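You operate a simulated robot arm through the tools that you are given. There is no shell and no other tool. Be economical: measure what you need, move in short steps, check, and stop when the job is done.

The job below is to be done with a simulated robot arm. You get a single attempt, and the scene is never put back.

JOB
Fetch the black roller from the steel side table and stand it on top of the grey spare plate.

The check looks at the end state, three seconds after you hand in, the way a careful person would. Anything else that was tipped, shoved, dropped, spilled or broken makes it a failure.

ROBOT AND FRAMES
A 6-joint arm with a two-finger parallel gripper, fixed in place. Base frame: the origin is at the foot of the arm, x ahead of it, y to its left, z up. Lengths are in cm, angles in rad, forces in N, time in s.
With the tool pointing down near the work surface it reaches from about 24 to 64 cm from the base axis. Its first joint turns from -1.152 to 1.152 rad. Payload 2.7 kg.
The tool frame sits at the grasp point between the pads (the TCP): z along the fingers, y along the line on which they close. The tips reach 2.3 cm beyond it. Largest opening 9.4 cm; finger width 3.8, thickness 1; the body of the gripper, 5.4 by 9.6 cm, starts 3.9 cm behind the TCP.
Orientation is told as [roll, pitch, yaw] about the base's x, y, z axes, in that order, counted from this pose: with the fingers straight down and closing along the base's y, the tool's x points along the base's -x, its y along +y and its z along -z.

CONTROLS
- The arm moves only by the tool apply_moves. Its argument "series" is a list of rows, each an object of numbers (a shift or turn left out is 0, a gripper value left out holds the last): "dx", "dy", "dz": the shift along the tool's x, y, z in units of 25 mm (1.0 is 25 mm); "ax", "ay", "az": the turn, a rotation vector about the tool's x, y, z in units of 5 degrees (1.0 is 5 degrees); "claw": the opening in per cent of the stroke, from 0 (shut) to 100 (fully open). In form: [{"dx": .., "dy": .., "dz": .., "ax": .., "ay": .., "az": .., "claw": ..}, ...]. A call has 1 to 20 rows; each row shifts and turns the commanded pose from where the row before left it, along the tool's axes as they then stand. A call with a number of a shift or a turn outside -1 to 1 is refused whole. Each row takes 0.2 s and may step no farther than 5 cm and 0.15 rad from the row before; otherwise, or with a gripper value out of range, the whole call is refused. A pose out of reach is approached as far as the arm can. The call stops where the force on the tool passes 40 N (or 10 N more than at its start, if that is more) or the arm is blocked; 0.2 s more then pass. The fingers move at their own pace (about 4.5 cm/s each) and stop on an object; they squeeze with about 25 N. The grip force told is the motor's: it shows also when the fingers shut on nothing. Time passes only in rows, and 0.2 s behind the last, so rows that do not move let the fingers close. The reply holds the time, the measured pose of the TCP, the force on the tool along the base axes, the opening and the grip force, in the units named above and with some noise, and new pictures: "show" is both (left out), scene, wrist or none.
- Cameras (640 x 400 px; columns grow to the right, rows downward): "scene" is fixed at [5.12, -41.68, 140.74]; the picture's right is [0.94, -0.34, 0.00], its down [-0.19, -0.52, -0.83] and it looks along [0.28, 0.78, -0.56] (base axes); focal length 349 px, centre (320, 200). "wrist" rides on the gripper at [-3.9, 0, -4.4] in the tool frame; the picture's right is [0.00, -1.00, 0.00], its down [0.97, 0.00, -0.24] and it looks along [0.24, 0.00, 0.97] (tool axes); focal length 218 px, centre (320, 200). There is no depth. A picture from a camera that has moved, and an enlarged one, comes with that camera's place and axes in the base frame and with its lens.
- enlarge(camera, box): a new picture of the part [left, top, right, bottom] of that camera's present view, enlarged. No time passes.
- close_job(): hands the job in; it is judged then, once.

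Go step by step. Nothing tells you positions but the pictures and the camera data: compare them with the known pose of the tool, close in by small moves and look again before you grip or let go. The budget is 90 turns and 150 pictures, counting those below and the enlarged ones. Unless the task says otherwise, let go and move clear before handing in, and close with one line.

The tools are called as name(argument=value, ...) on one line, values as JSON. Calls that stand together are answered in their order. apply_moves: Moves the arm, as the interface text tells. Its arguments: {"type":"object","properties":{"series":{"type":"array","items":{"type":"object","properties":{"dx":{"type":"number"},"dy":{"type":"number"},"dz":{"type":"number"},"ax":{"type":"number"},"ay":{"type":"number"},"az":{"type":"number"},"claw":{"type":"number"}}}},"show":{"type":"string","enum":["both","scene","wrist","none"]}},"required":["series"]} The other tools are called the same way: enlarge (camera, box) takes an enlarged picture of a part of a camera's view; close_job () hands the job in.

At the start:

```text
time: 0.0
ee_pos: [32.72, 5.19, 117.98]
ee_rot: [0.002, -0.001, -0.003]
force: [0.4, -0.5, 0.2]
opening: 9.41
finger_force: 0.1
```

scene: 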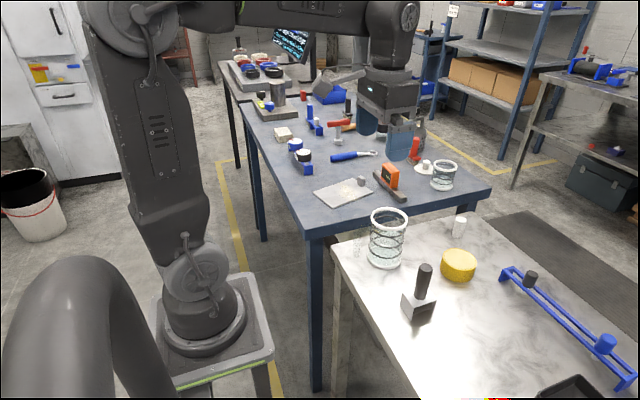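
wrist: 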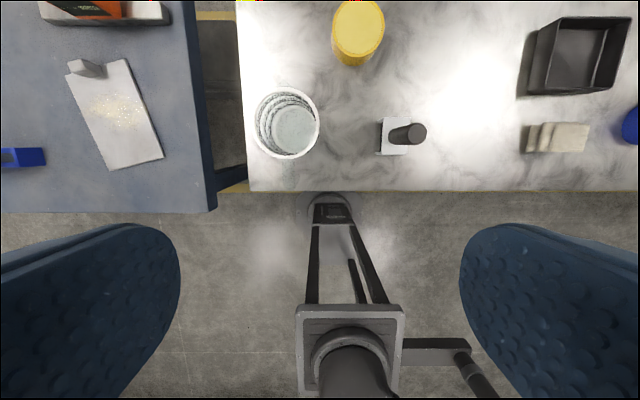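

The scene shows a blue table and a marble-topped side table with several dark objects on it. I'll look closer before deciding which is the roller and which is the plate.

enlarge(camera="scene", box=[330, 200, 640, 400])

enlarge(camera="scene", box=[230, 80, 500, 240])

enlarge(camera="wrist", box=[230, 0, 640, 200])

```text
2.00 times, centred on (485, 300) of scene
camera zoom: at [5.12, -41.68, 140.74], right [0.94, -0.34, 0.0], down [-0.19, -0.52, -0.83], along [0.28, 0.78, -0.56], focal length 697 px, centre (-10, 0)
```

zoom: 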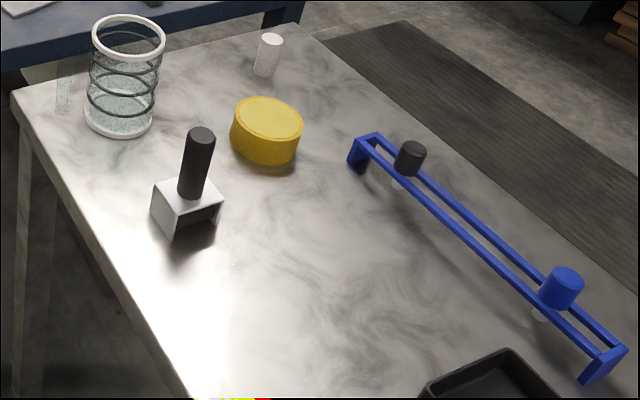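

```text
2.37 times, centred on (365, 160) of scene
camera zoom: at [5.12, -41.68, 140.74], right [0.94, -0.34, 0.0], down [-0.19, -0.52, -0.83], along [0.28, 0.78, -0.56], focal length 826 px, centre (213, 295)
```

zoom: 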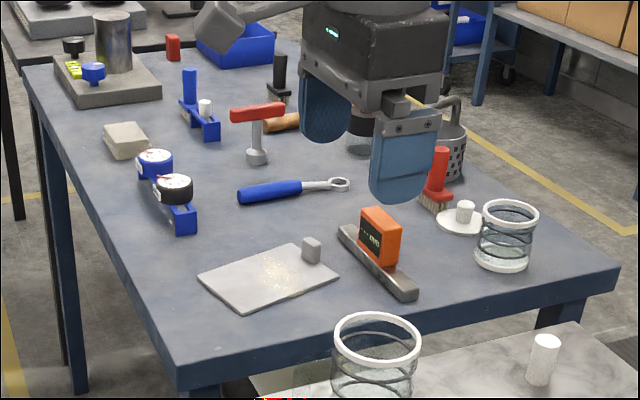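

```text
1.56 times, centred on (435, 100) of wrist
camera zoom: at [36.69, 5.01, 122.3], right [0.0, -1.0, 0.0], down [-0.97, 0.0, 0.24], along [-0.24, 0.0, -0.97], focal length 341 px, centre (140, 356)
```

zoom: 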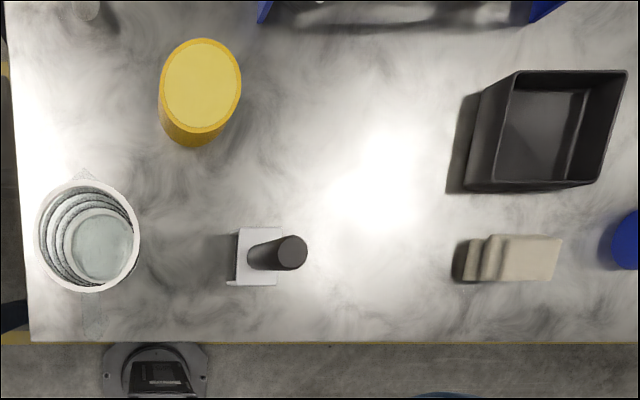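

The side table and blue table tops both come out near z≈85. The plate is near (41,38). The candidate rollers are a short black cylinder on the blue rail near (59,-11) and a black handle-like cylinder on a steel channel near (38,-6). I'll move the wrist camera over the side table to tell them apart.

apply_moves(series=[{"dx": -1, "dy": -1}, {"dx": -1, "dy": -1}, {"dx": -1, "dy": -1}, {"dx": -1, "dy": -1}, {"dx": -1, "dy": -1}, {"dx": -1, "dy": -0.5}, {"dx": -1}, {"dx": -0.5}, {}], show="both")

```text
time: 2.0
ee_pos: [51.46, -8.72, 117.79]
ee_rot: [0.002, -0.001, -0.002]
force: [0.2, 0.1, 0.4]
opening: 9.42
finger_force: 0.2
camera wrist: at [55.48, -8.82, 122.24], right [0.0, -1.0, 0.0], down [-0.97, 0.0, 0.24], along [-0.24, 0.0, -0.97], focal length 218 px, centre (320, 200)
```

scene: 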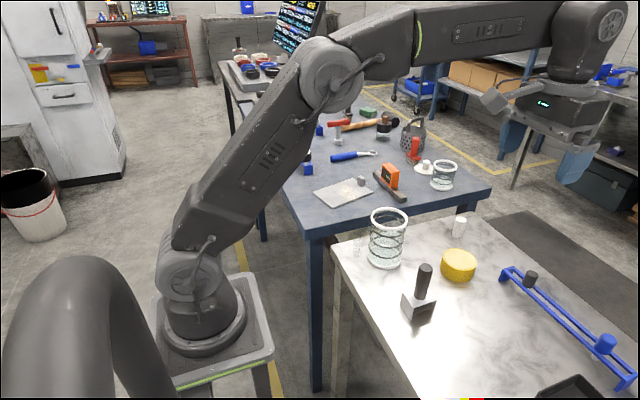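
wrist: 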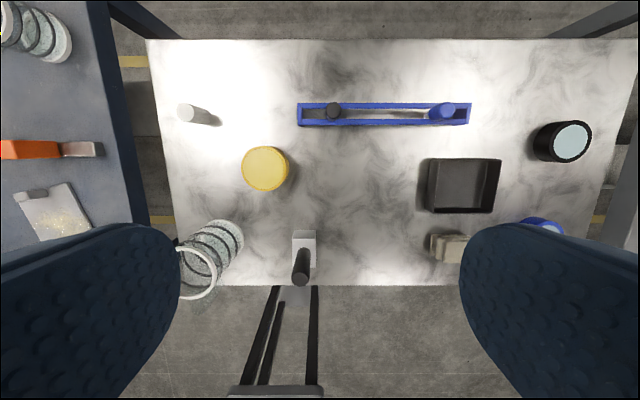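

enlarge(camera="wrist", box=[280, 80, 490, 150])

enlarge(camera="scene", box=[490, 250, 640, 390])

enlarge(camera="scene", box=[300, 160, 420, 220])

enlarge(camera="wrist", box=[250, 210, 350, 300])

```text
3.05 times, centred on (385, 115) of wrist
camera zoom: at [55.48, -8.82, 122.24], right [0.0, -1.0, 0.0], down [-0.97, 0.0, 0.24], along [-0.24, 0.0, -0.97], focal length 665 px, centre (122, 459)
```

zoom: 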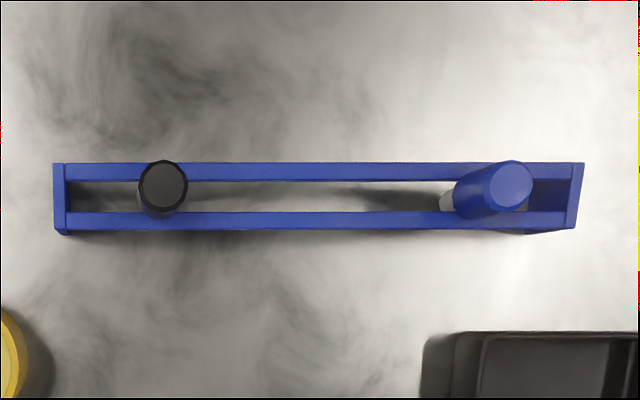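

```text
2.86 times, centred on (565, 320) of scene
camera zoom: at [5.12, -41.68, 140.74], right [0.94, -0.34, 0.0], down [-0.19, -0.52, -0.83], along [0.28, 0.78, -0.56], focal length 996 px, centre (-380, -143)
```

zoom: 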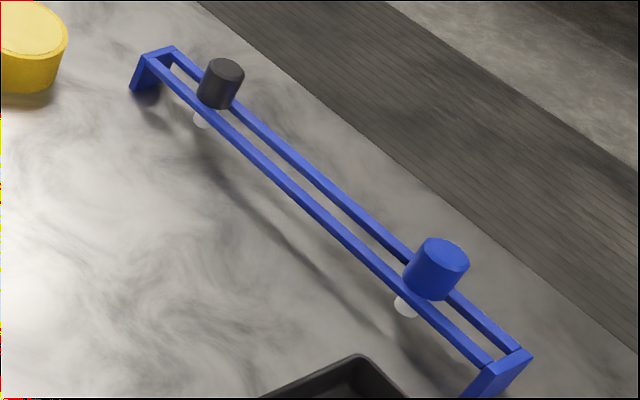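

```text
5.33 times, centred on (360, 190) of scene
camera zoom: at [5.12, -41.68, 140.74], right [0.94, -0.34, 0.0], down [-0.19, -0.52, -0.83], along [0.28, 0.78, -0.56], focal length 1860 px, centre (107, 253)
```

zoom: 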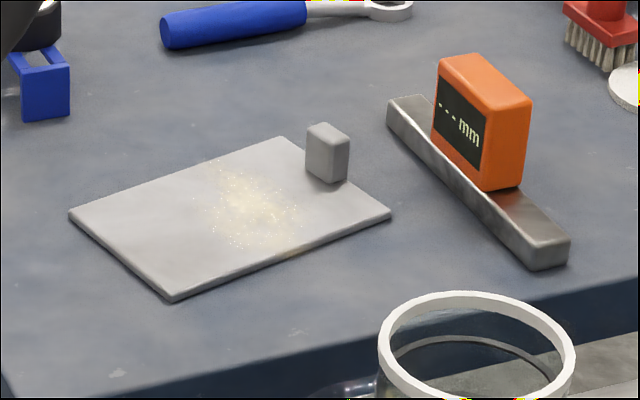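

```text
4.44 times, centred on (300, 255) of wrist
camera zoom: at [55.48, -8.82, 122.24], right [0.0, -1.0, 0.0], down [-0.97, 0.0, 0.24], along [-0.24, 0.0, -0.97], focal length 970 px, centre (409, -44)
```

zoom: 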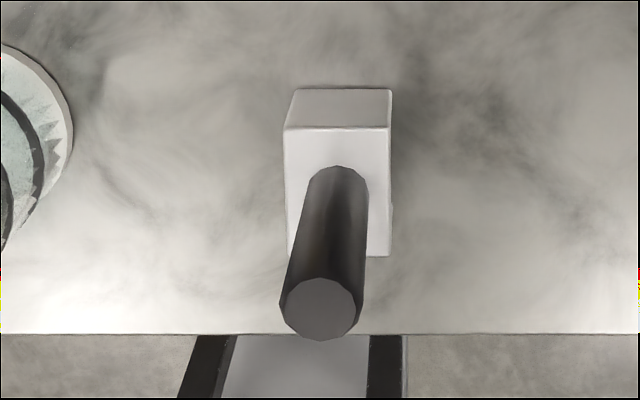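

The black roller sits on the blue rack, with a white part hanging between the rails. I'll zoom in to see what that lower part is.

enlarge(camera="scene", box=[508, 262, 556, 300])

enlarge(camera="scene", box=[585, 325, 633, 363])

```text
10.53 times, centred on (532, 281) of scene
camera zoom: at [5.12, -41.68, 140.74], right [0.94, -0.34, 0.0], down [-0.19, -0.52, -0.83], along [0.28, 0.78, -0.56], focal length 3670 px, centre (-1912, -653)
```

zoom: 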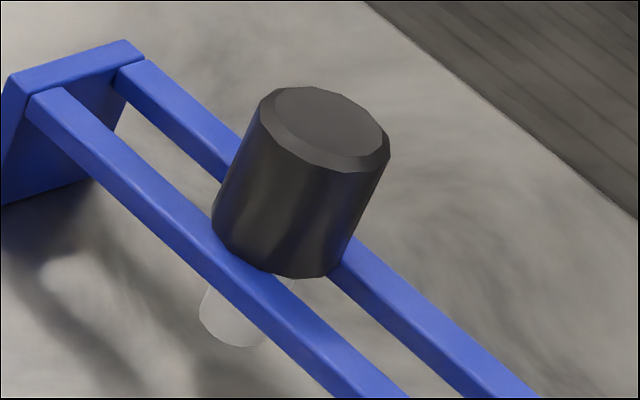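

```text
10.53 times, centred on (609, 344) of scene
camera zoom: at [5.12, -41.68, 140.74], right [0.94, -0.34, 0.0], down [-0.19, -0.52, -0.83], along [0.28, 0.78, -0.56], focal length 3670 px, centre (-2722, -1316)
```

zoom: 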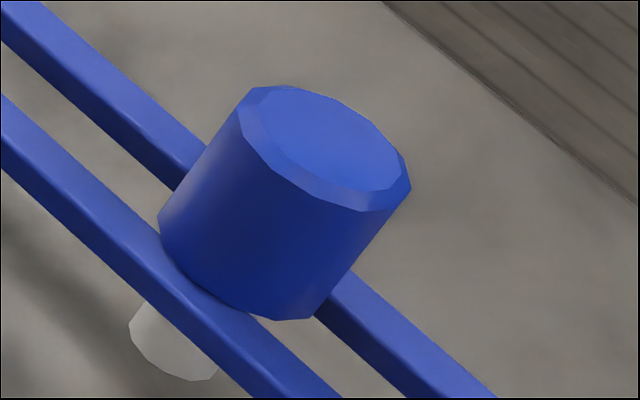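

The rack items are heads with a white stem, so I'm not yet sure they are the "roller". I'll look closely at the other black cylinder and similar objects before choosing.

enlarge(camera="scene", box=[390, 250, 450, 335])

enlarge(camera="scene", box=[280, 90, 440, 180])

enlarge(camera="scene", box=[440, 205, 490, 290])

enlarge(camera="wrist", box=[400, 100, 640, 270])

```text
4.71 times, centred on (420, 292) of scene
camera zoom: at [5.12, -41.68, 140.74], right [0.94, -0.34, 0.0], down [-0.19, -0.52, -0.83], along [0.28, 0.78, -0.56], focal length 1641 px, centre (-151, -235)
```

zoom: 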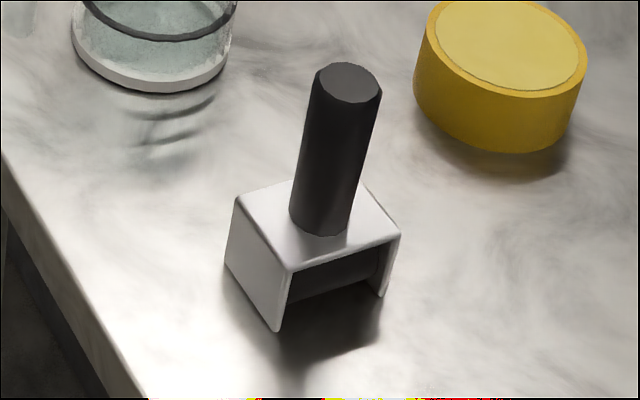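

```text
4.00 times, centred on (360, 135) of scene
camera zoom: at [5.12, -41.68, 140.74], right [0.94, -0.34, 0.0], down [-0.19, -0.52, -0.83], along [0.28, 0.78, -0.56], focal length 1395 px, centre (160, 460)
```

zoom: 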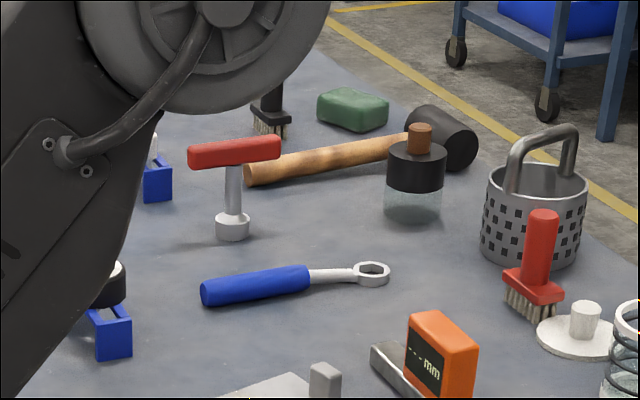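

```text
4.71 times, centred on (465, 248) of scene
camera zoom: at [5.12, -41.68, 140.74], right [0.94, -0.34, 0.0], down [-0.19, -0.52, -0.83], along [0.28, 0.78, -0.56], focal length 1641 px, centre (-362, -24)
```

zoom: 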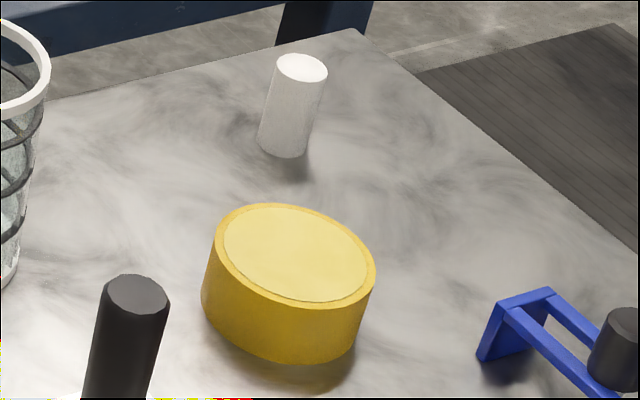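

```text
2.35 times, centred on (520, 185) of wrist
camera zoom: at [55.48, -8.82, 122.24], right [0.0, -1.0, 0.0], down [-0.97, 0.0, 0.24], along [-0.24, 0.0, -0.97], focal length 514 px, centre (-151, 235)
```

zoom: 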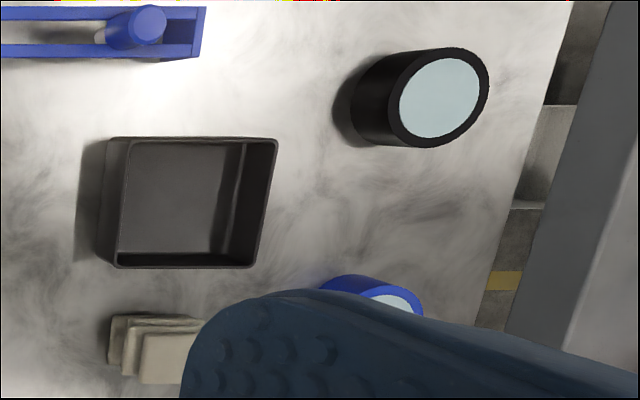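

The object on the side table with the black handle has a U-frame with a black roller inside it, so this hand roller is the black roller. Its handle is near (38,-5.9), with its top at z≈95.6 and the frame top at about 88.3. I'll move above it with a narrower opening.

apply_moves(series=[{"dx": 1, "dy": 0.4, "claw": 58}, {"dx": 1, "dy": 0.4}, {"dx": 1, "dy": 0.33}, {"dx": 1, "dz": 1}, {"dx": 1, "dz": 1}, {"dx": 0.4, "dz": 1}, {"dz": 1}, {"dz": 1}, {}], show="both")

```text
time: 4.0
ee_pos: [37.82, -5.72, 105.17]
ee_rot: [0.001, -0.003, -0.003]
force: [0.3, -0.7, 0.3]
opening: 5.46
finger_force: 0.0
camera wrist: at [41.85, -5.96, 109.66], right [0.0, -1.0, 0.0], down [-0.97, 0.0, 0.24], along [-0.24, 0.0, -0.97], focal length 218 px, centre (320, 200)
```

scene: 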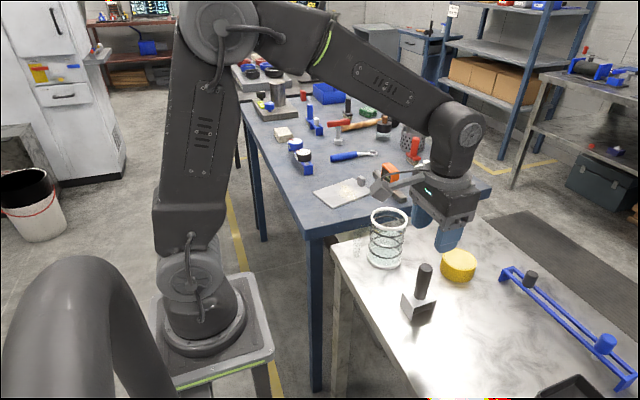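
wrist: 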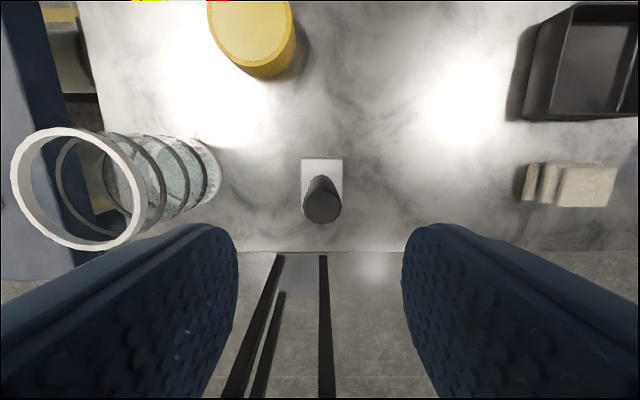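

The handle is centred under the gripper to within about 2 mm. I'll come down until the tips are just above its top and check again.

apply_moves(series=[{"dz": 0.8, "dy": -0.06}, {"dz": 0.8}, {"dz": 0.8}, {"dz": 0.4}, {}], show="both")

enlarge(camera="scene", box=[370, 200, 490, 340])

```text
time: 5.2
ee_pos: [38.1, -6.09, 98.45]
ee_rot: [0.001, -0.001, -0.002]
force: [-0.7, 0.6, 0.7]
opening: 5.48
finger_force: 0.1
camera wrist: at [42.01, -6.08, 102.86], right [0.0, -1.0, 0.0], down [-0.97, 0.0, 0.24], along [-0.24, 0.0, -0.97], focal length 218 px, centre (320, 200)
```

scene: 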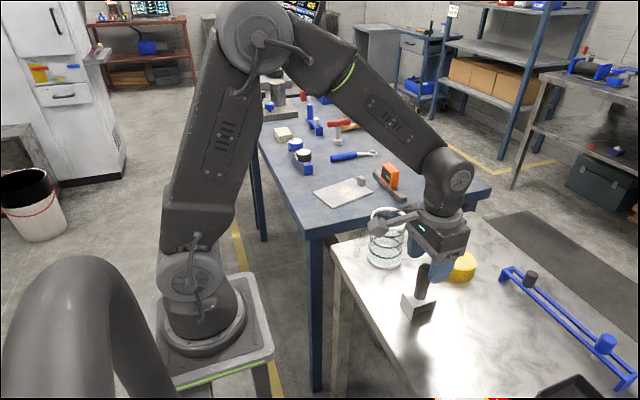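
wrist: 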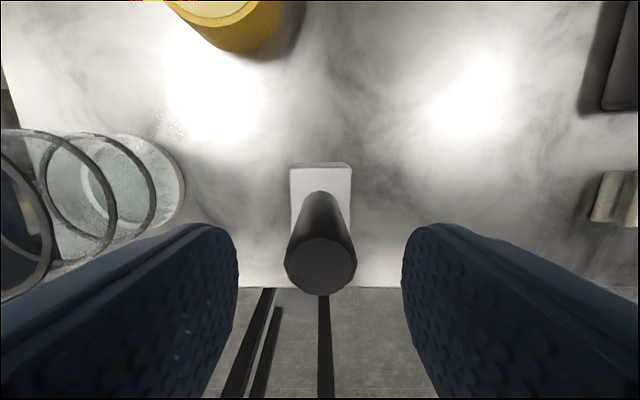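

```text
2.86 times, centred on (430, 270) of scene
camera zoom: at [5.12, -41.68, 140.74], right [0.94, -0.34, 0.0], down [-0.19, -0.52, -0.83], along [0.28, 0.78, -0.56], focal length 996 px, centre (6, 0)
```

zoom: 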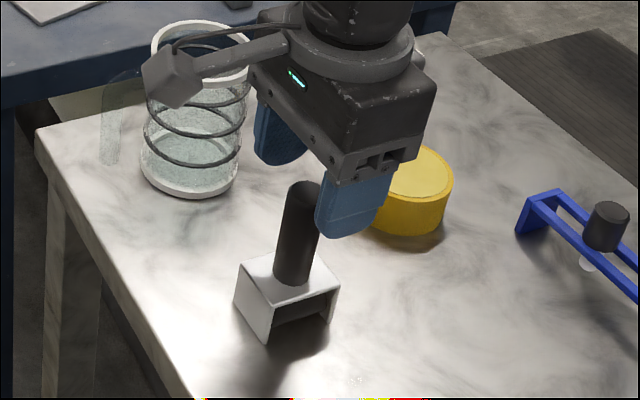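

The alignment still looks good, with the handle top at about (37.8,-6.1). I'll come down to around z=93.2, which leaves the tips about 2.5 cm above the frame, and then close.

apply_moves(series=[{"dz": 0.7}, {"dz": 0.7}, {"dz": 0.7}, {}], show="both")

enlarge(camera="scene", box=[370, 200, 490, 340])

```text
time: 6.2
ee_pos: [38.08, -6.09, 93.0]
ee_rot: [0.002, -0.001, -0.002]
force: [0.4, 0.5, -0.1]
opening: 5.45
finger_force: 0.0
camera wrist: at [41.95, -6.17, 97.51], right [0.0, -1.0, 0.0], down [-0.97, 0.0, 0.24], along [-0.24, 0.0, -0.97], focal length 218 px, centre (320, 200)
```

scene: 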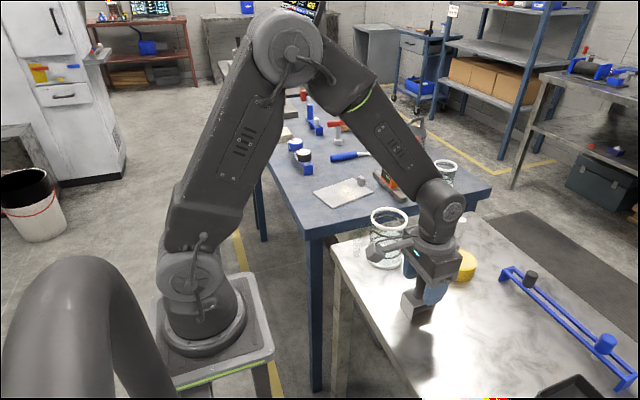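
wrist: 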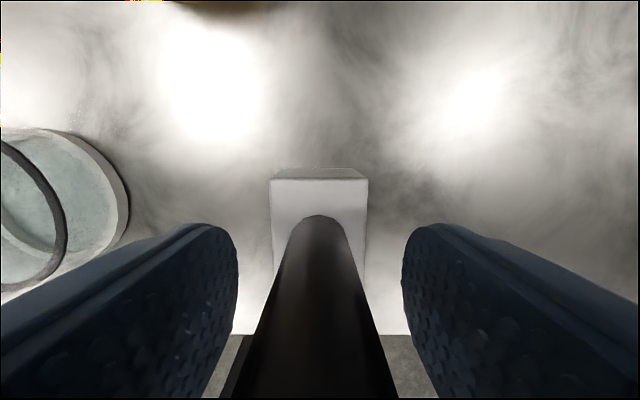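

```text
2.86 times, centred on (430, 270) of scene
camera zoom: at [5.12, -41.68, 140.74], right [0.94, -0.34, 0.0], down [-0.19, -0.52, -0.83], along [0.28, 0.78, -0.56], focal length 996 px, centre (6, 0)
```

zoom: 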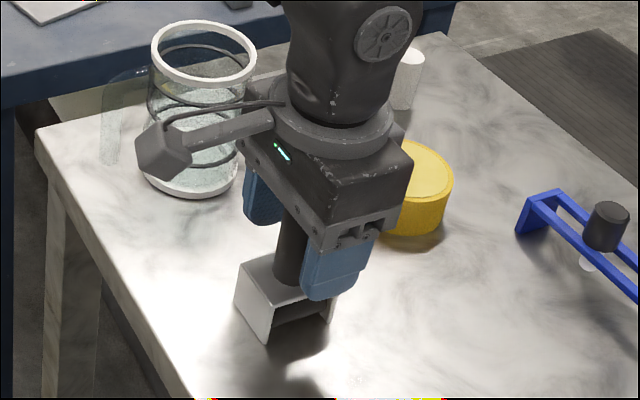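

The fingers straddle the handle evenly, so I'll close on it.

apply_moves(series=[{"claw": 10}, {}, {}, {}, {}, {}], show="wrist")

```text
time: 7.6
ee_pos: [37.98, -6.15, 93.12]
ee_rot: [0.002, -0.001, -0.002]
force: [0.1, 0.5, 0.4]
opening: 2.51
finger_force: 24.9
camera wrist: at [41.95, -6.16, 97.53], right [0.0, -1.0, 0.0], down [-0.97, 0.0, 0.24], along [-0.24, 0.0, -0.97], focal length 218 px, centre (320, 200)
```

wrist: 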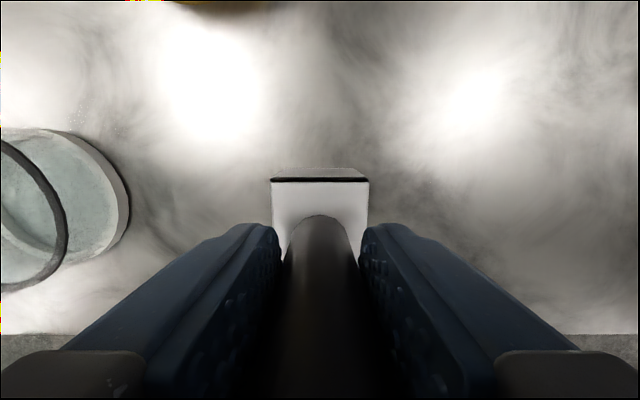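

It's gripped at 2.5 cm. I'll lift slowly and check that the whole tool comes up.

apply_moves(series=[{"dz": -0.3}, {"dz": -0.5}, {"dz": -0.7}, {"dz": -0.7}, {}], show="both")

enlarge(camera="scene", box=[370, 200, 490, 340])

```text
time: 8.8
ee_pos: [37.9, -5.89, 98.7]
ee_rot: [0.003, -0.002, -0.001]
force: [-0.1, 1.1, -1.4]
opening: 2.5
finger_force: 25.4
camera wrist: at [41.84, -6.02, 103.1], right [0.0, -1.0, 0.0], down [-0.97, 0.0, 0.24], along [-0.24, 0.0, -0.97], focal length 218 px, centre (320, 200)
```

scene: 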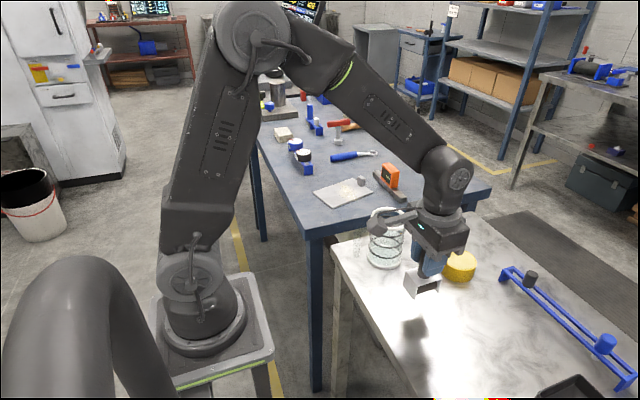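
wrist: 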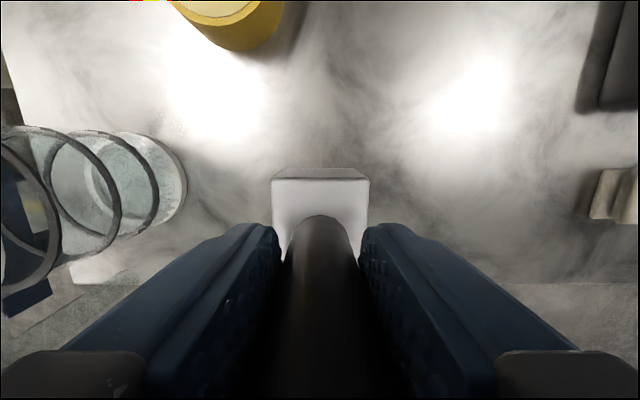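

```text
2.86 times, centred on (430, 270) of scene
camera zoom: at [5.12, -41.68, 140.74], right [0.94, -0.34, 0.0], down [-0.19, -0.52, -0.83], along [0.28, 0.78, -0.56], focal length 996 px, centre (6, 0)
```

zoom: 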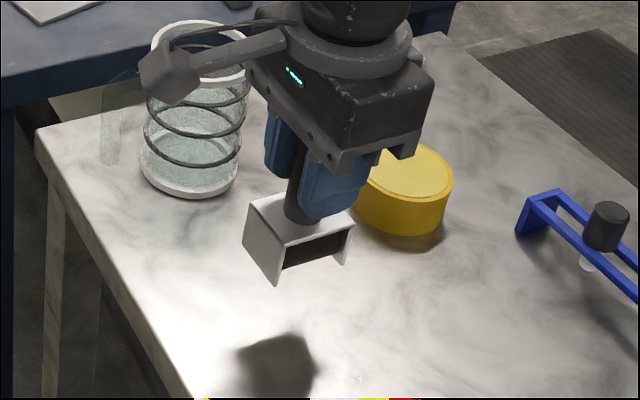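

The roller is held upright and level. I'll lift it well above the jar and then start across toward the plate.

apply_moves(series=[{"dz": -1}, {"dz": -1}, {"dz": -1}, {"dz": -1}, {"dz": -1}, {"dz": -1}, {"dy": 0.6}, {"dy": 0.9}, {"dy": 0.9}, {"dy": 0.9}, {"dy": 0.9}, {"dy": 0.9}, {"dy": 0.9}, {"dy": 0.9}, {"dy": 0.9}, {"dy": 0.9}, {"dy": 0.9}, {"dy": 0.4}, {}], show="both")

```text
time: 12.8
ee_pos: [37.79, 18.98, 113.46]
ee_rot: [0.002, -0.001, -0.003]
force: [0.2, -0.9, -1.3]
opening: 2.48
finger_force: 25.0
camera wrist: at [41.86, 18.86, 118.01], right [0.0, -1.0, 0.0], down [-0.97, 0.0, 0.24], along [-0.24, 0.0, -0.97], focal length 218 px, centre (320, 200)
```

scene: 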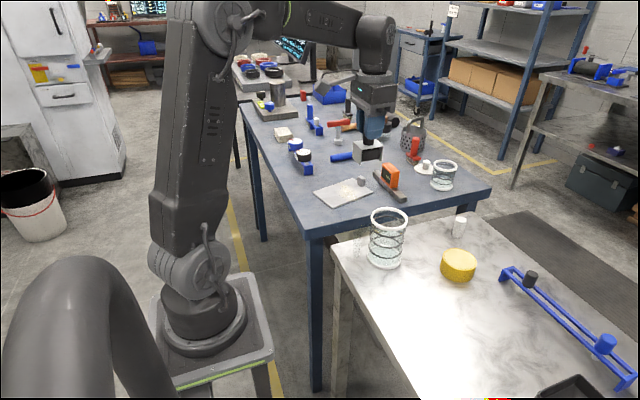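
wrist: 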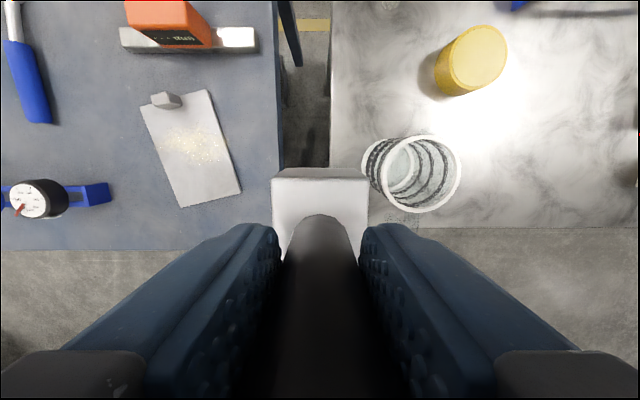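

The plate measures about 14.7 × 9.5 cm, yaw about 0.24, with grit in the middle and a block at the far end. I'll put the roller on the clear near end, around (36.6,35.8). I'll turn it so its long side lies across the plate.

apply_moves(series=[{"dy": 0.9, "dx": 0.1}, {"dy": 0.9, "dx": 0.1}, {"dy": 0.9, "dx": 0.1}, {"dy": 0.9, "dx": 0.1}, {"dy": 0.9, "dx": 0.08}, {"dy": 0.9}, {"dy": 0.9}, {"dy": 0.42}, {"az": -1}, {"az": -1}, {"az": -1}, {"az": -1}, {"az": -1}, {"az": -1}, {"az": -1}, {"az": -1}, {"az": -1}, {"az": -1}, {}], show="wrist")

```text
time: 16.8
ee_pos: [36.81, 35.92, 113.63]
ee_rot: [-0.001, -0.002, 0.873]
force: [0.4, -0.1, -0.5]
opening: 2.51
finger_force: 24.9
camera wrist: at [39.37, 38.75, 118.11], right [0.77, -0.64, 0.0], down [-0.62, -0.74, 0.24], along [-0.15, -0.18, -0.97], focal length 218 px, centre (320, 200)
```

wrist: 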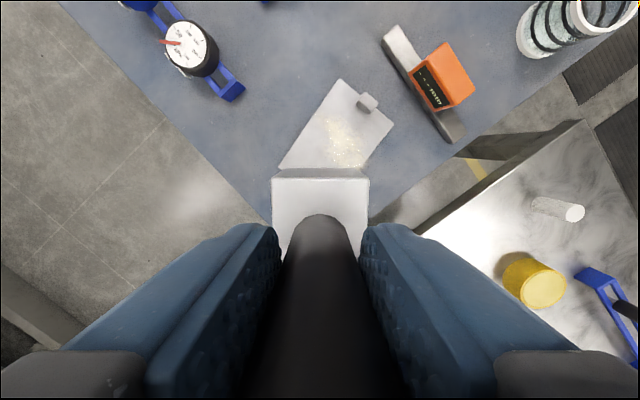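

Rotation is on track, so I'll finish the turn to a yaw of about 1.81.

apply_moves(series=[{"az": -1}, {"az": -1}, {"az": -1}, {"az": -1}, {"az": -1}, {"az": -1}, {"az": -1}, {"az": -1}, {"az": -1}, {"az": -1}, {"az": -0.7}, {}], show="both")

enlarge(camera="scene", box=[270, 60, 430, 220])

```text
time: 19.4
ee_pos: [36.68, 35.89, 113.61]
ee_rot: [-0.001, 0.001, 1.808]
force: [-0.1, -0.5, -1.3]
opening: 2.5
finger_force: 24.8
camera wrist: at [36.0, 39.56, 118.09], right [0.97, 0.23, 0.0], down [0.23, -0.94, 0.24], along [0.06, -0.23, -0.97], focal length 218 px, centre (320, 200)
```

scene: 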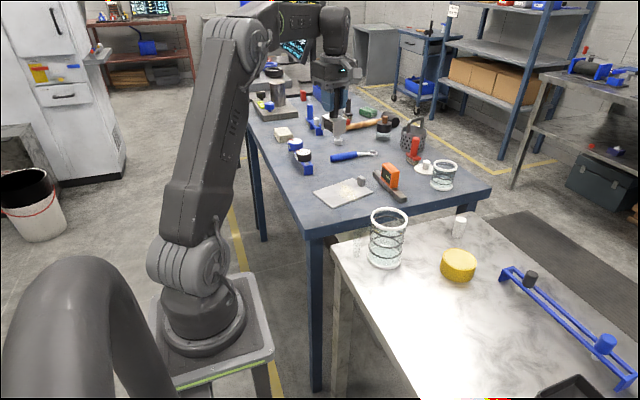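
wrist: 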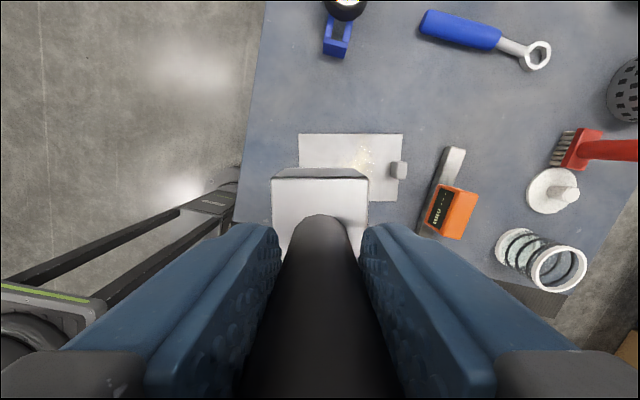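

```text
2.50 times, centred on (350, 140) of scene
camera zoom: at [5.12, -41.68, 140.74], right [0.94, -0.34, 0.0], down [-0.19, -0.52, -0.83], along [0.28, 0.78, -0.56], focal length 872 px, centre (245, 350)
```

zoom: 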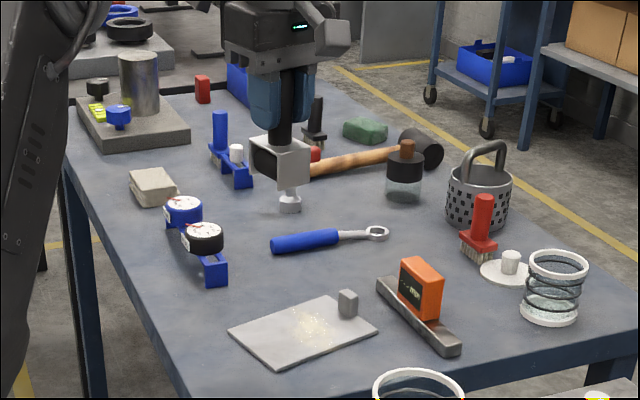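

The tool is now aligned with the plate edges and over its near end. I'll shift 4 mm toward the middle and lower most of the way.

apply_moves(series=[{"dy": -0.15, "dz": 0.5}, {"dz": 1}, {"dz": 1}, {"dz": 1}, {"dz": 1}, {"dz": 1}, {"dz": 0.7}, {}], show="both")

enlarge(camera="scene", box=[290, 100, 430, 220])

```text
time: 21.2
ee_pos: [37.25, 36.09, 98.02]
ee_rot: [-0.002, 0.0, 1.804]
force: [0.9, 0.0, -0.9]
opening: 2.51
finger_force: 25.4
camera wrist: at [36.43, 39.81, 102.45], right [0.97, 0.23, 0.0], down [0.23, -0.94, 0.24], along [0.06, -0.23, -0.97], focal length 218 px, centre (320, 200)
```

scene: 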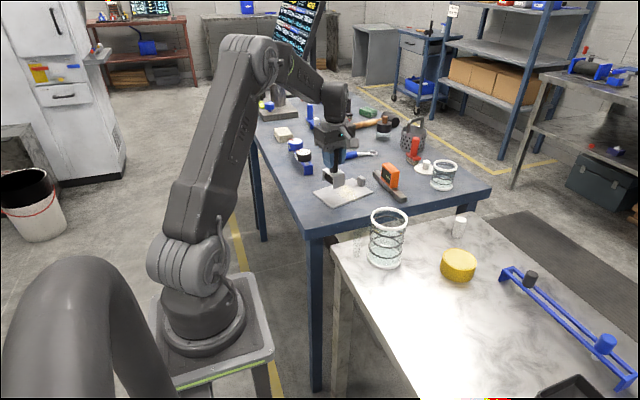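
wrist: 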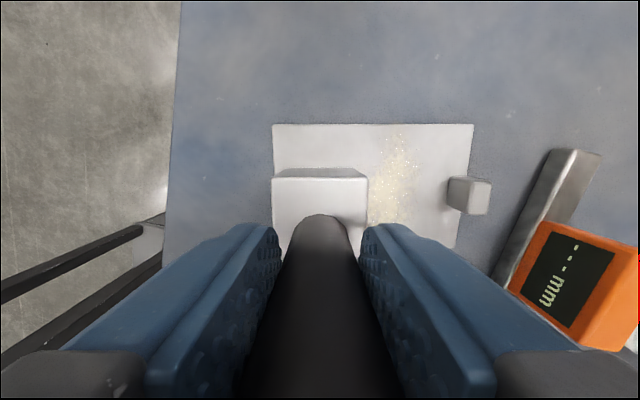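

```text
3.33 times, centred on (360, 160) of scene
camera zoom: at [5.12, -41.68, 140.74], right [0.94, -0.34, 0.0], down [-0.19, -0.52, -0.83], along [0.28, 0.78, -0.56], focal length 1162 px, centre (187, 333)
```

zoom: 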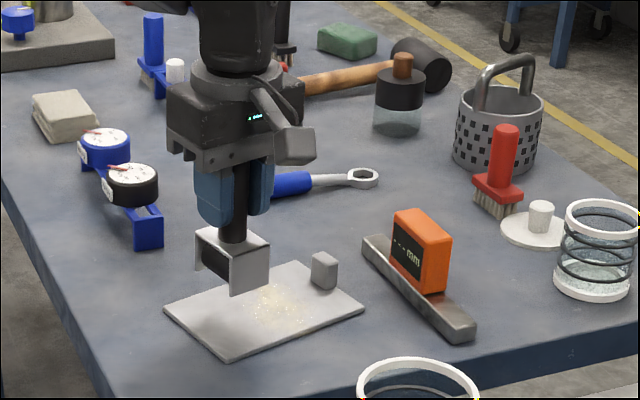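

The roller is over the clear end with margins of at least 1.7 cm. I'll nudge it 4 mm toward the plate's centreline and lower to just above the expected contact near TCP z≈94.

apply_moves(series=[{"dx": -0.16, "dz": 0.4}, {"dz": 0.4}, {"dz": 0.4}, {}], show="none")

enlarge(camera="scene", box=[305, 140, 385, 215])

```text
time: 22.2
ee_pos: [37.03, 36.38, 95.13]
ee_rot: [-0.002, 0.001, 1.805]
force: [0.2, 0.4, -2.1]
opening: 2.47
finger_force: 25.0
```

```text
5.33 times, centred on (345, 178) of scene
camera zoom: at [5.12, -41.68, 140.74], right [0.94, -0.34, 0.0], down [-0.19, -0.52, -0.83], along [0.28, 0.78, -0.56], focal length 1860 px, centre (187, 320)
```

zoom: 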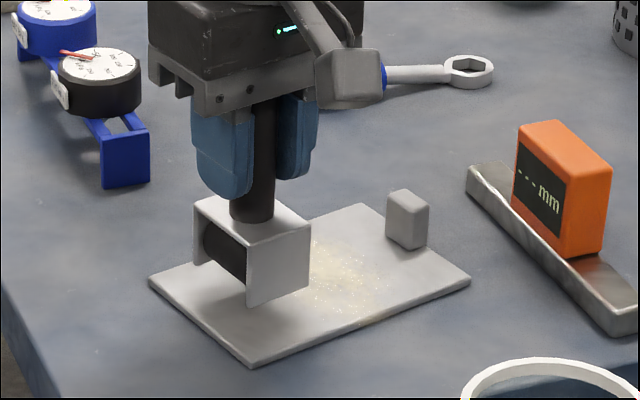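

It's about 1 cm above the plate. I'll lower in small steps and watch the force.

apply_moves(series=[{"dz": 0.1}, {"dz": 0.1}, {"dz": 0.06}, {}], show="none")

enlarge(camera="scene", box=[315, 165, 375, 215])

```text
time: 23.2
ee_pos: [37.1, 36.47, 94.36]
ee_rot: [-0.001, 0.0, 1.806]
force: [0.2, 0.3, -1.2]
opening: 2.49
finger_force: 24.6
```

```text
8.00 times, centred on (345, 190) of scene
camera zoom: at [5.12, -41.68, 140.74], right [0.94, -0.34, 0.0], down [-0.19, -0.52, -0.83], along [0.28, 0.78, -0.56], focal length 2789 px, centre (120, 280)
```

zoom: 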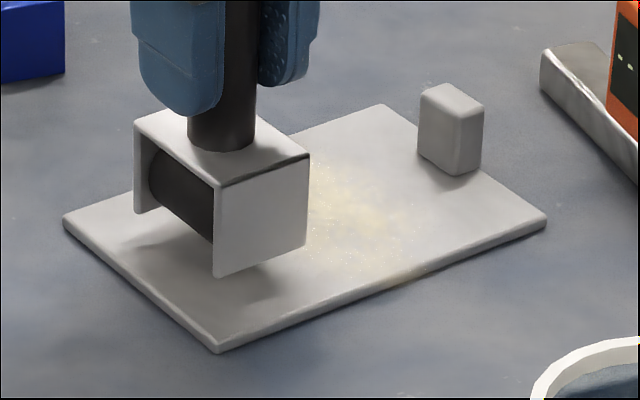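

There is still a small gap. I'll keep lowering gently.

apply_moves(series=[{"dz": 0.06}, {"dz": 0.06}, {"dz": 0.04}, {}], show="none")

enlarge(camera="scene", box=[315, 165, 375, 215])

```text
time: 24.2
ee_pos: [37.13, 36.42, 94.14]
ee_rot: [-0.002, 0.0, 1.805]
force: [-0.3, -0.2, -1.9]
opening: 2.5
finger_force: 24.7
```

```text
8.00 times, centred on (345, 190) of scene
camera zoom: at [5.12, -41.68, 140.74], right [0.94, -0.34, 0.0], down [-0.19, -0.52, -0.83], along [0.28, 0.78, -0.56], focal length 2789 px, centre (120, 280)
```

zoom: 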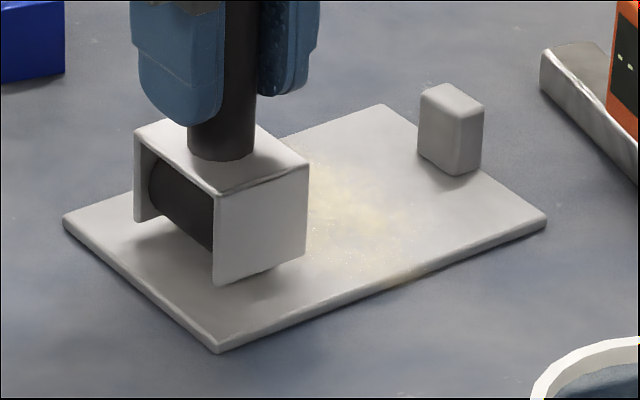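

Almost touching. A few more millimetre steps will tell.

apply_moves(series=[{"dz": 0.04}, {"dz": 0.04}, {}], show="none")

enlarge(camera="scene", box=[325, 178, 361, 208])

```text
time: 25.0
ee_pos: [37.13, 36.34, 93.99]
ee_rot: [-0.002, 0.002, 1.806]
force: [-0.2, -0.1, -0.4]
opening: 2.51
finger_force: 24.8
```

```text
13.33 times, centred on (343, 193) of scene
camera zoom: at [5.12, -41.68, 140.74], right [0.94, -0.34, 0.0], down [-0.19, -0.52, -0.83], along [0.28, 0.78, -0.56], focal length 4649 px, centre (13, 293)
```

zoom: 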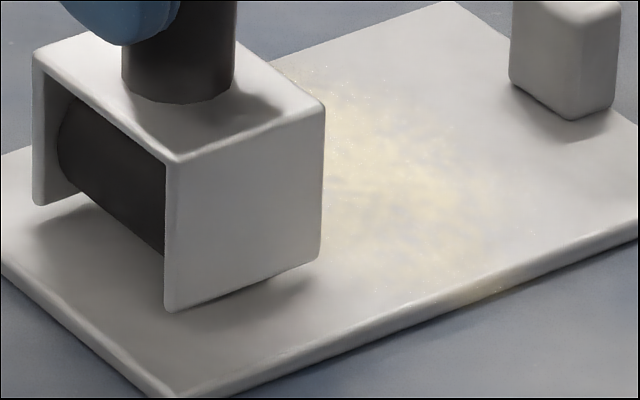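

A slight gap of a millimetre or two remains under the cheeks. I'll continue down.

apply_moves(series=[{"dz": 0.04}, {"dz": 0.04}, {}], show="none")

enlarge(camera="scene", box=[325, 178, 361, 208])

```text
time: 25.8
ee_pos: [37.19, 36.49, 93.76]
ee_rot: [-0.002, -0.001, 1.804]
force: [-0.9, -0.2, 0.8]
opening: 2.53
finger_force: 24.5
```

```text
13.33 times, centred on (343, 193) of scene
camera zoom: at [5.12, -41.68, 140.74], right [0.94, -0.34, 0.0], down [-0.19, -0.52, -0.83], along [0.28, 0.78, -0.56], focal length 4649 px, centre (13, 293)
```

zoom: 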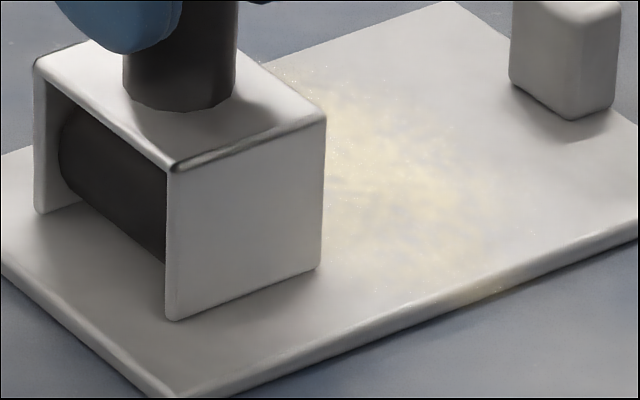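

apply_moves(series=[{"dz": 0.04}, {}, {}], show="none")

enlarge(camera="scene", box=[325, 178, 361, 208])

```text
time: 26.6
ee_pos: [37.22, 36.42, 93.72]
ee_rot: [-0.003, -0.001, 1.805]
force: [-2.4, 0.0, 13.1]
opening: 2.51
finger_force: 25.2
```

```text
13.33 times, centred on (343, 193) of scene
camera zoom: at [5.1, -41.69, 140.74], right [0.94, -0.34, 0.0], down [-0.19, -0.52, -0.83], along [0.28, 0.78, -0.56], focal length 4649 px, centre (13, 293)
```

zoom: 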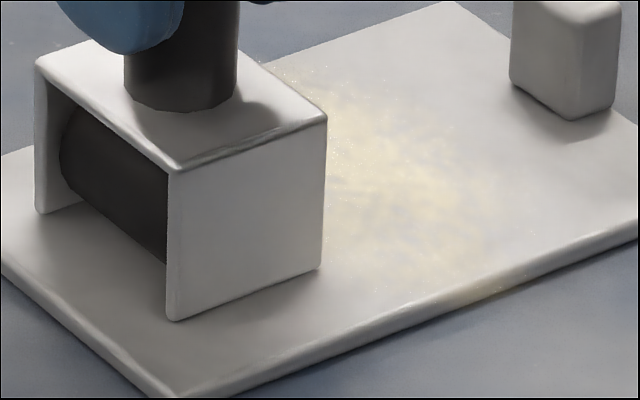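

Contact is made at about 13 N and the frame sits flat on the plate. I'll ease off half a millimetre and open the fingers gradually.

apply_moves(series=[{"dz": -0.02}, {"claw": 29}, {"claw": 32}, {"claw": 36}, {"claw": 42}, {"claw": 50}, {}], show="wrist")

enlarge(camera="scene", box=[305, 140, 385, 215])

```text
time: 28.2
ee_pos: [37.04, 36.4, 93.61]
ee_rot: [0.0, 0.0, 1.805]
force: [-0.6, 1.3, -0.4]
opening: 4.7
finger_force: 0.0
camera wrist: at [36.28, 40.03, 98.05], right [0.97, 0.23, 0.0], down [0.23, -0.94, 0.24], along [0.06, -0.23, -0.97], focal length 218 px, centre (320, 200)
```

wrist: 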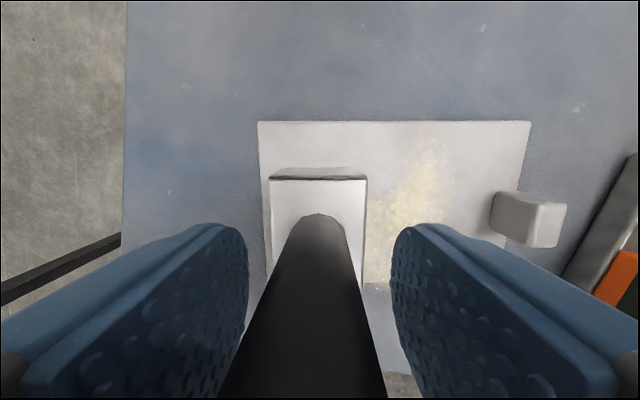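

```text
5.33 times, centred on (345, 178) of scene
camera zoom: at [5.12, -41.68, 140.74], right [0.94, -0.34, 0.0], down [-0.19, -0.52, -0.83], along [0.28, 0.78, -0.56], focal length 1860 px, centre (187, 320)
```

zoom: 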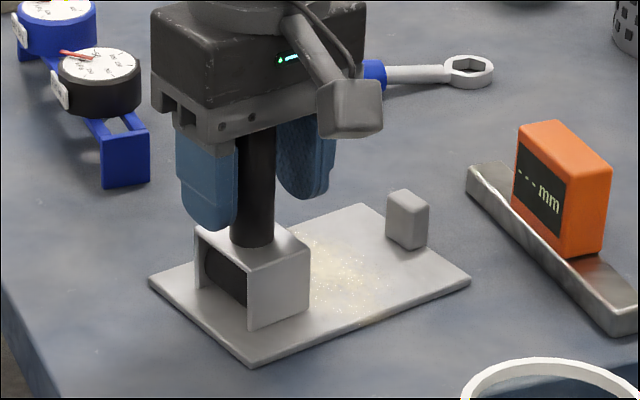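

The roller stands by itself between the open fingers. I'll raise the gripper straight up, clear of the handle.

apply_moves(series=[{"dz": -0.4}, {"dz": -0.6}, {"dz": -0.8}, {"dz": -1}, {"dz": -1}, {"dz": -1}, {"dz": -1}, {"dz": -1}, {}], show="both")

enlarge(camera="scene", box=[305, 140, 385, 215])

```text
time: 30.2
ee_pos: [36.97, 36.18, 110.66]
ee_rot: [-0.002, 0.0, 1.804]
force: [0.3, -0.3, 0.1]
opening: 4.71
finger_force: 0.0
camera wrist: at [36.17, 39.88, 115.13], right [0.97, 0.23, 0.0], down [0.23, -0.94, 0.24], along [0.06, -0.23, -0.97], focal length 218 px, centre (320, 200)
```

scene: 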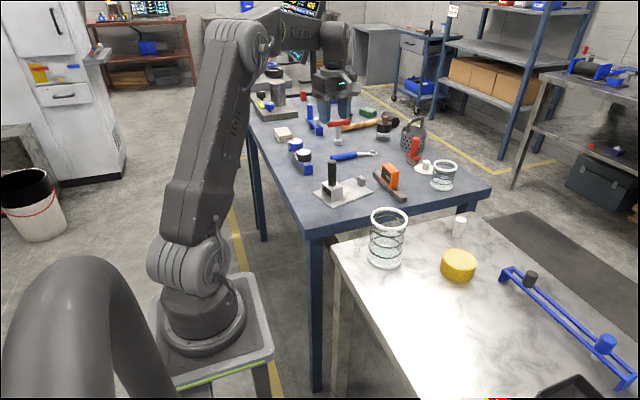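
wrist: 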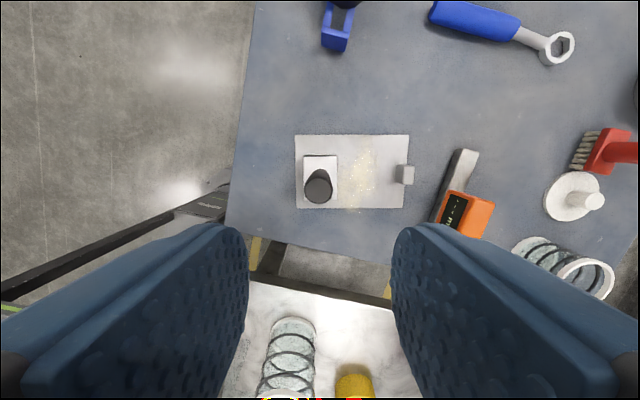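

```text
5.33 times, centred on (345, 178) of scene
camera zoom: at [5.12, -41.68, 140.74], right [0.94, -0.34, 0.0], down [-0.19, -0.52, -0.83], along [0.28, 0.78, -0.56], focal length 1860 px, centre (187, 320)
```

zoom: 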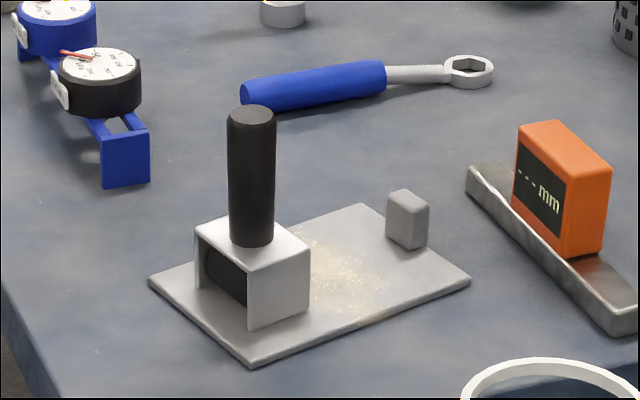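

The roller stands upright, fully on the clear end of the grey plate. The gripper is clear and nothing else has moved, so I'm handing in.

close_job()

```text
The job is handed in.
```

The black hand roller from the side table now stands upright on the clear end of the grey plate. The gripper is open and clear, and I saw nothing else moved in the last pictures.
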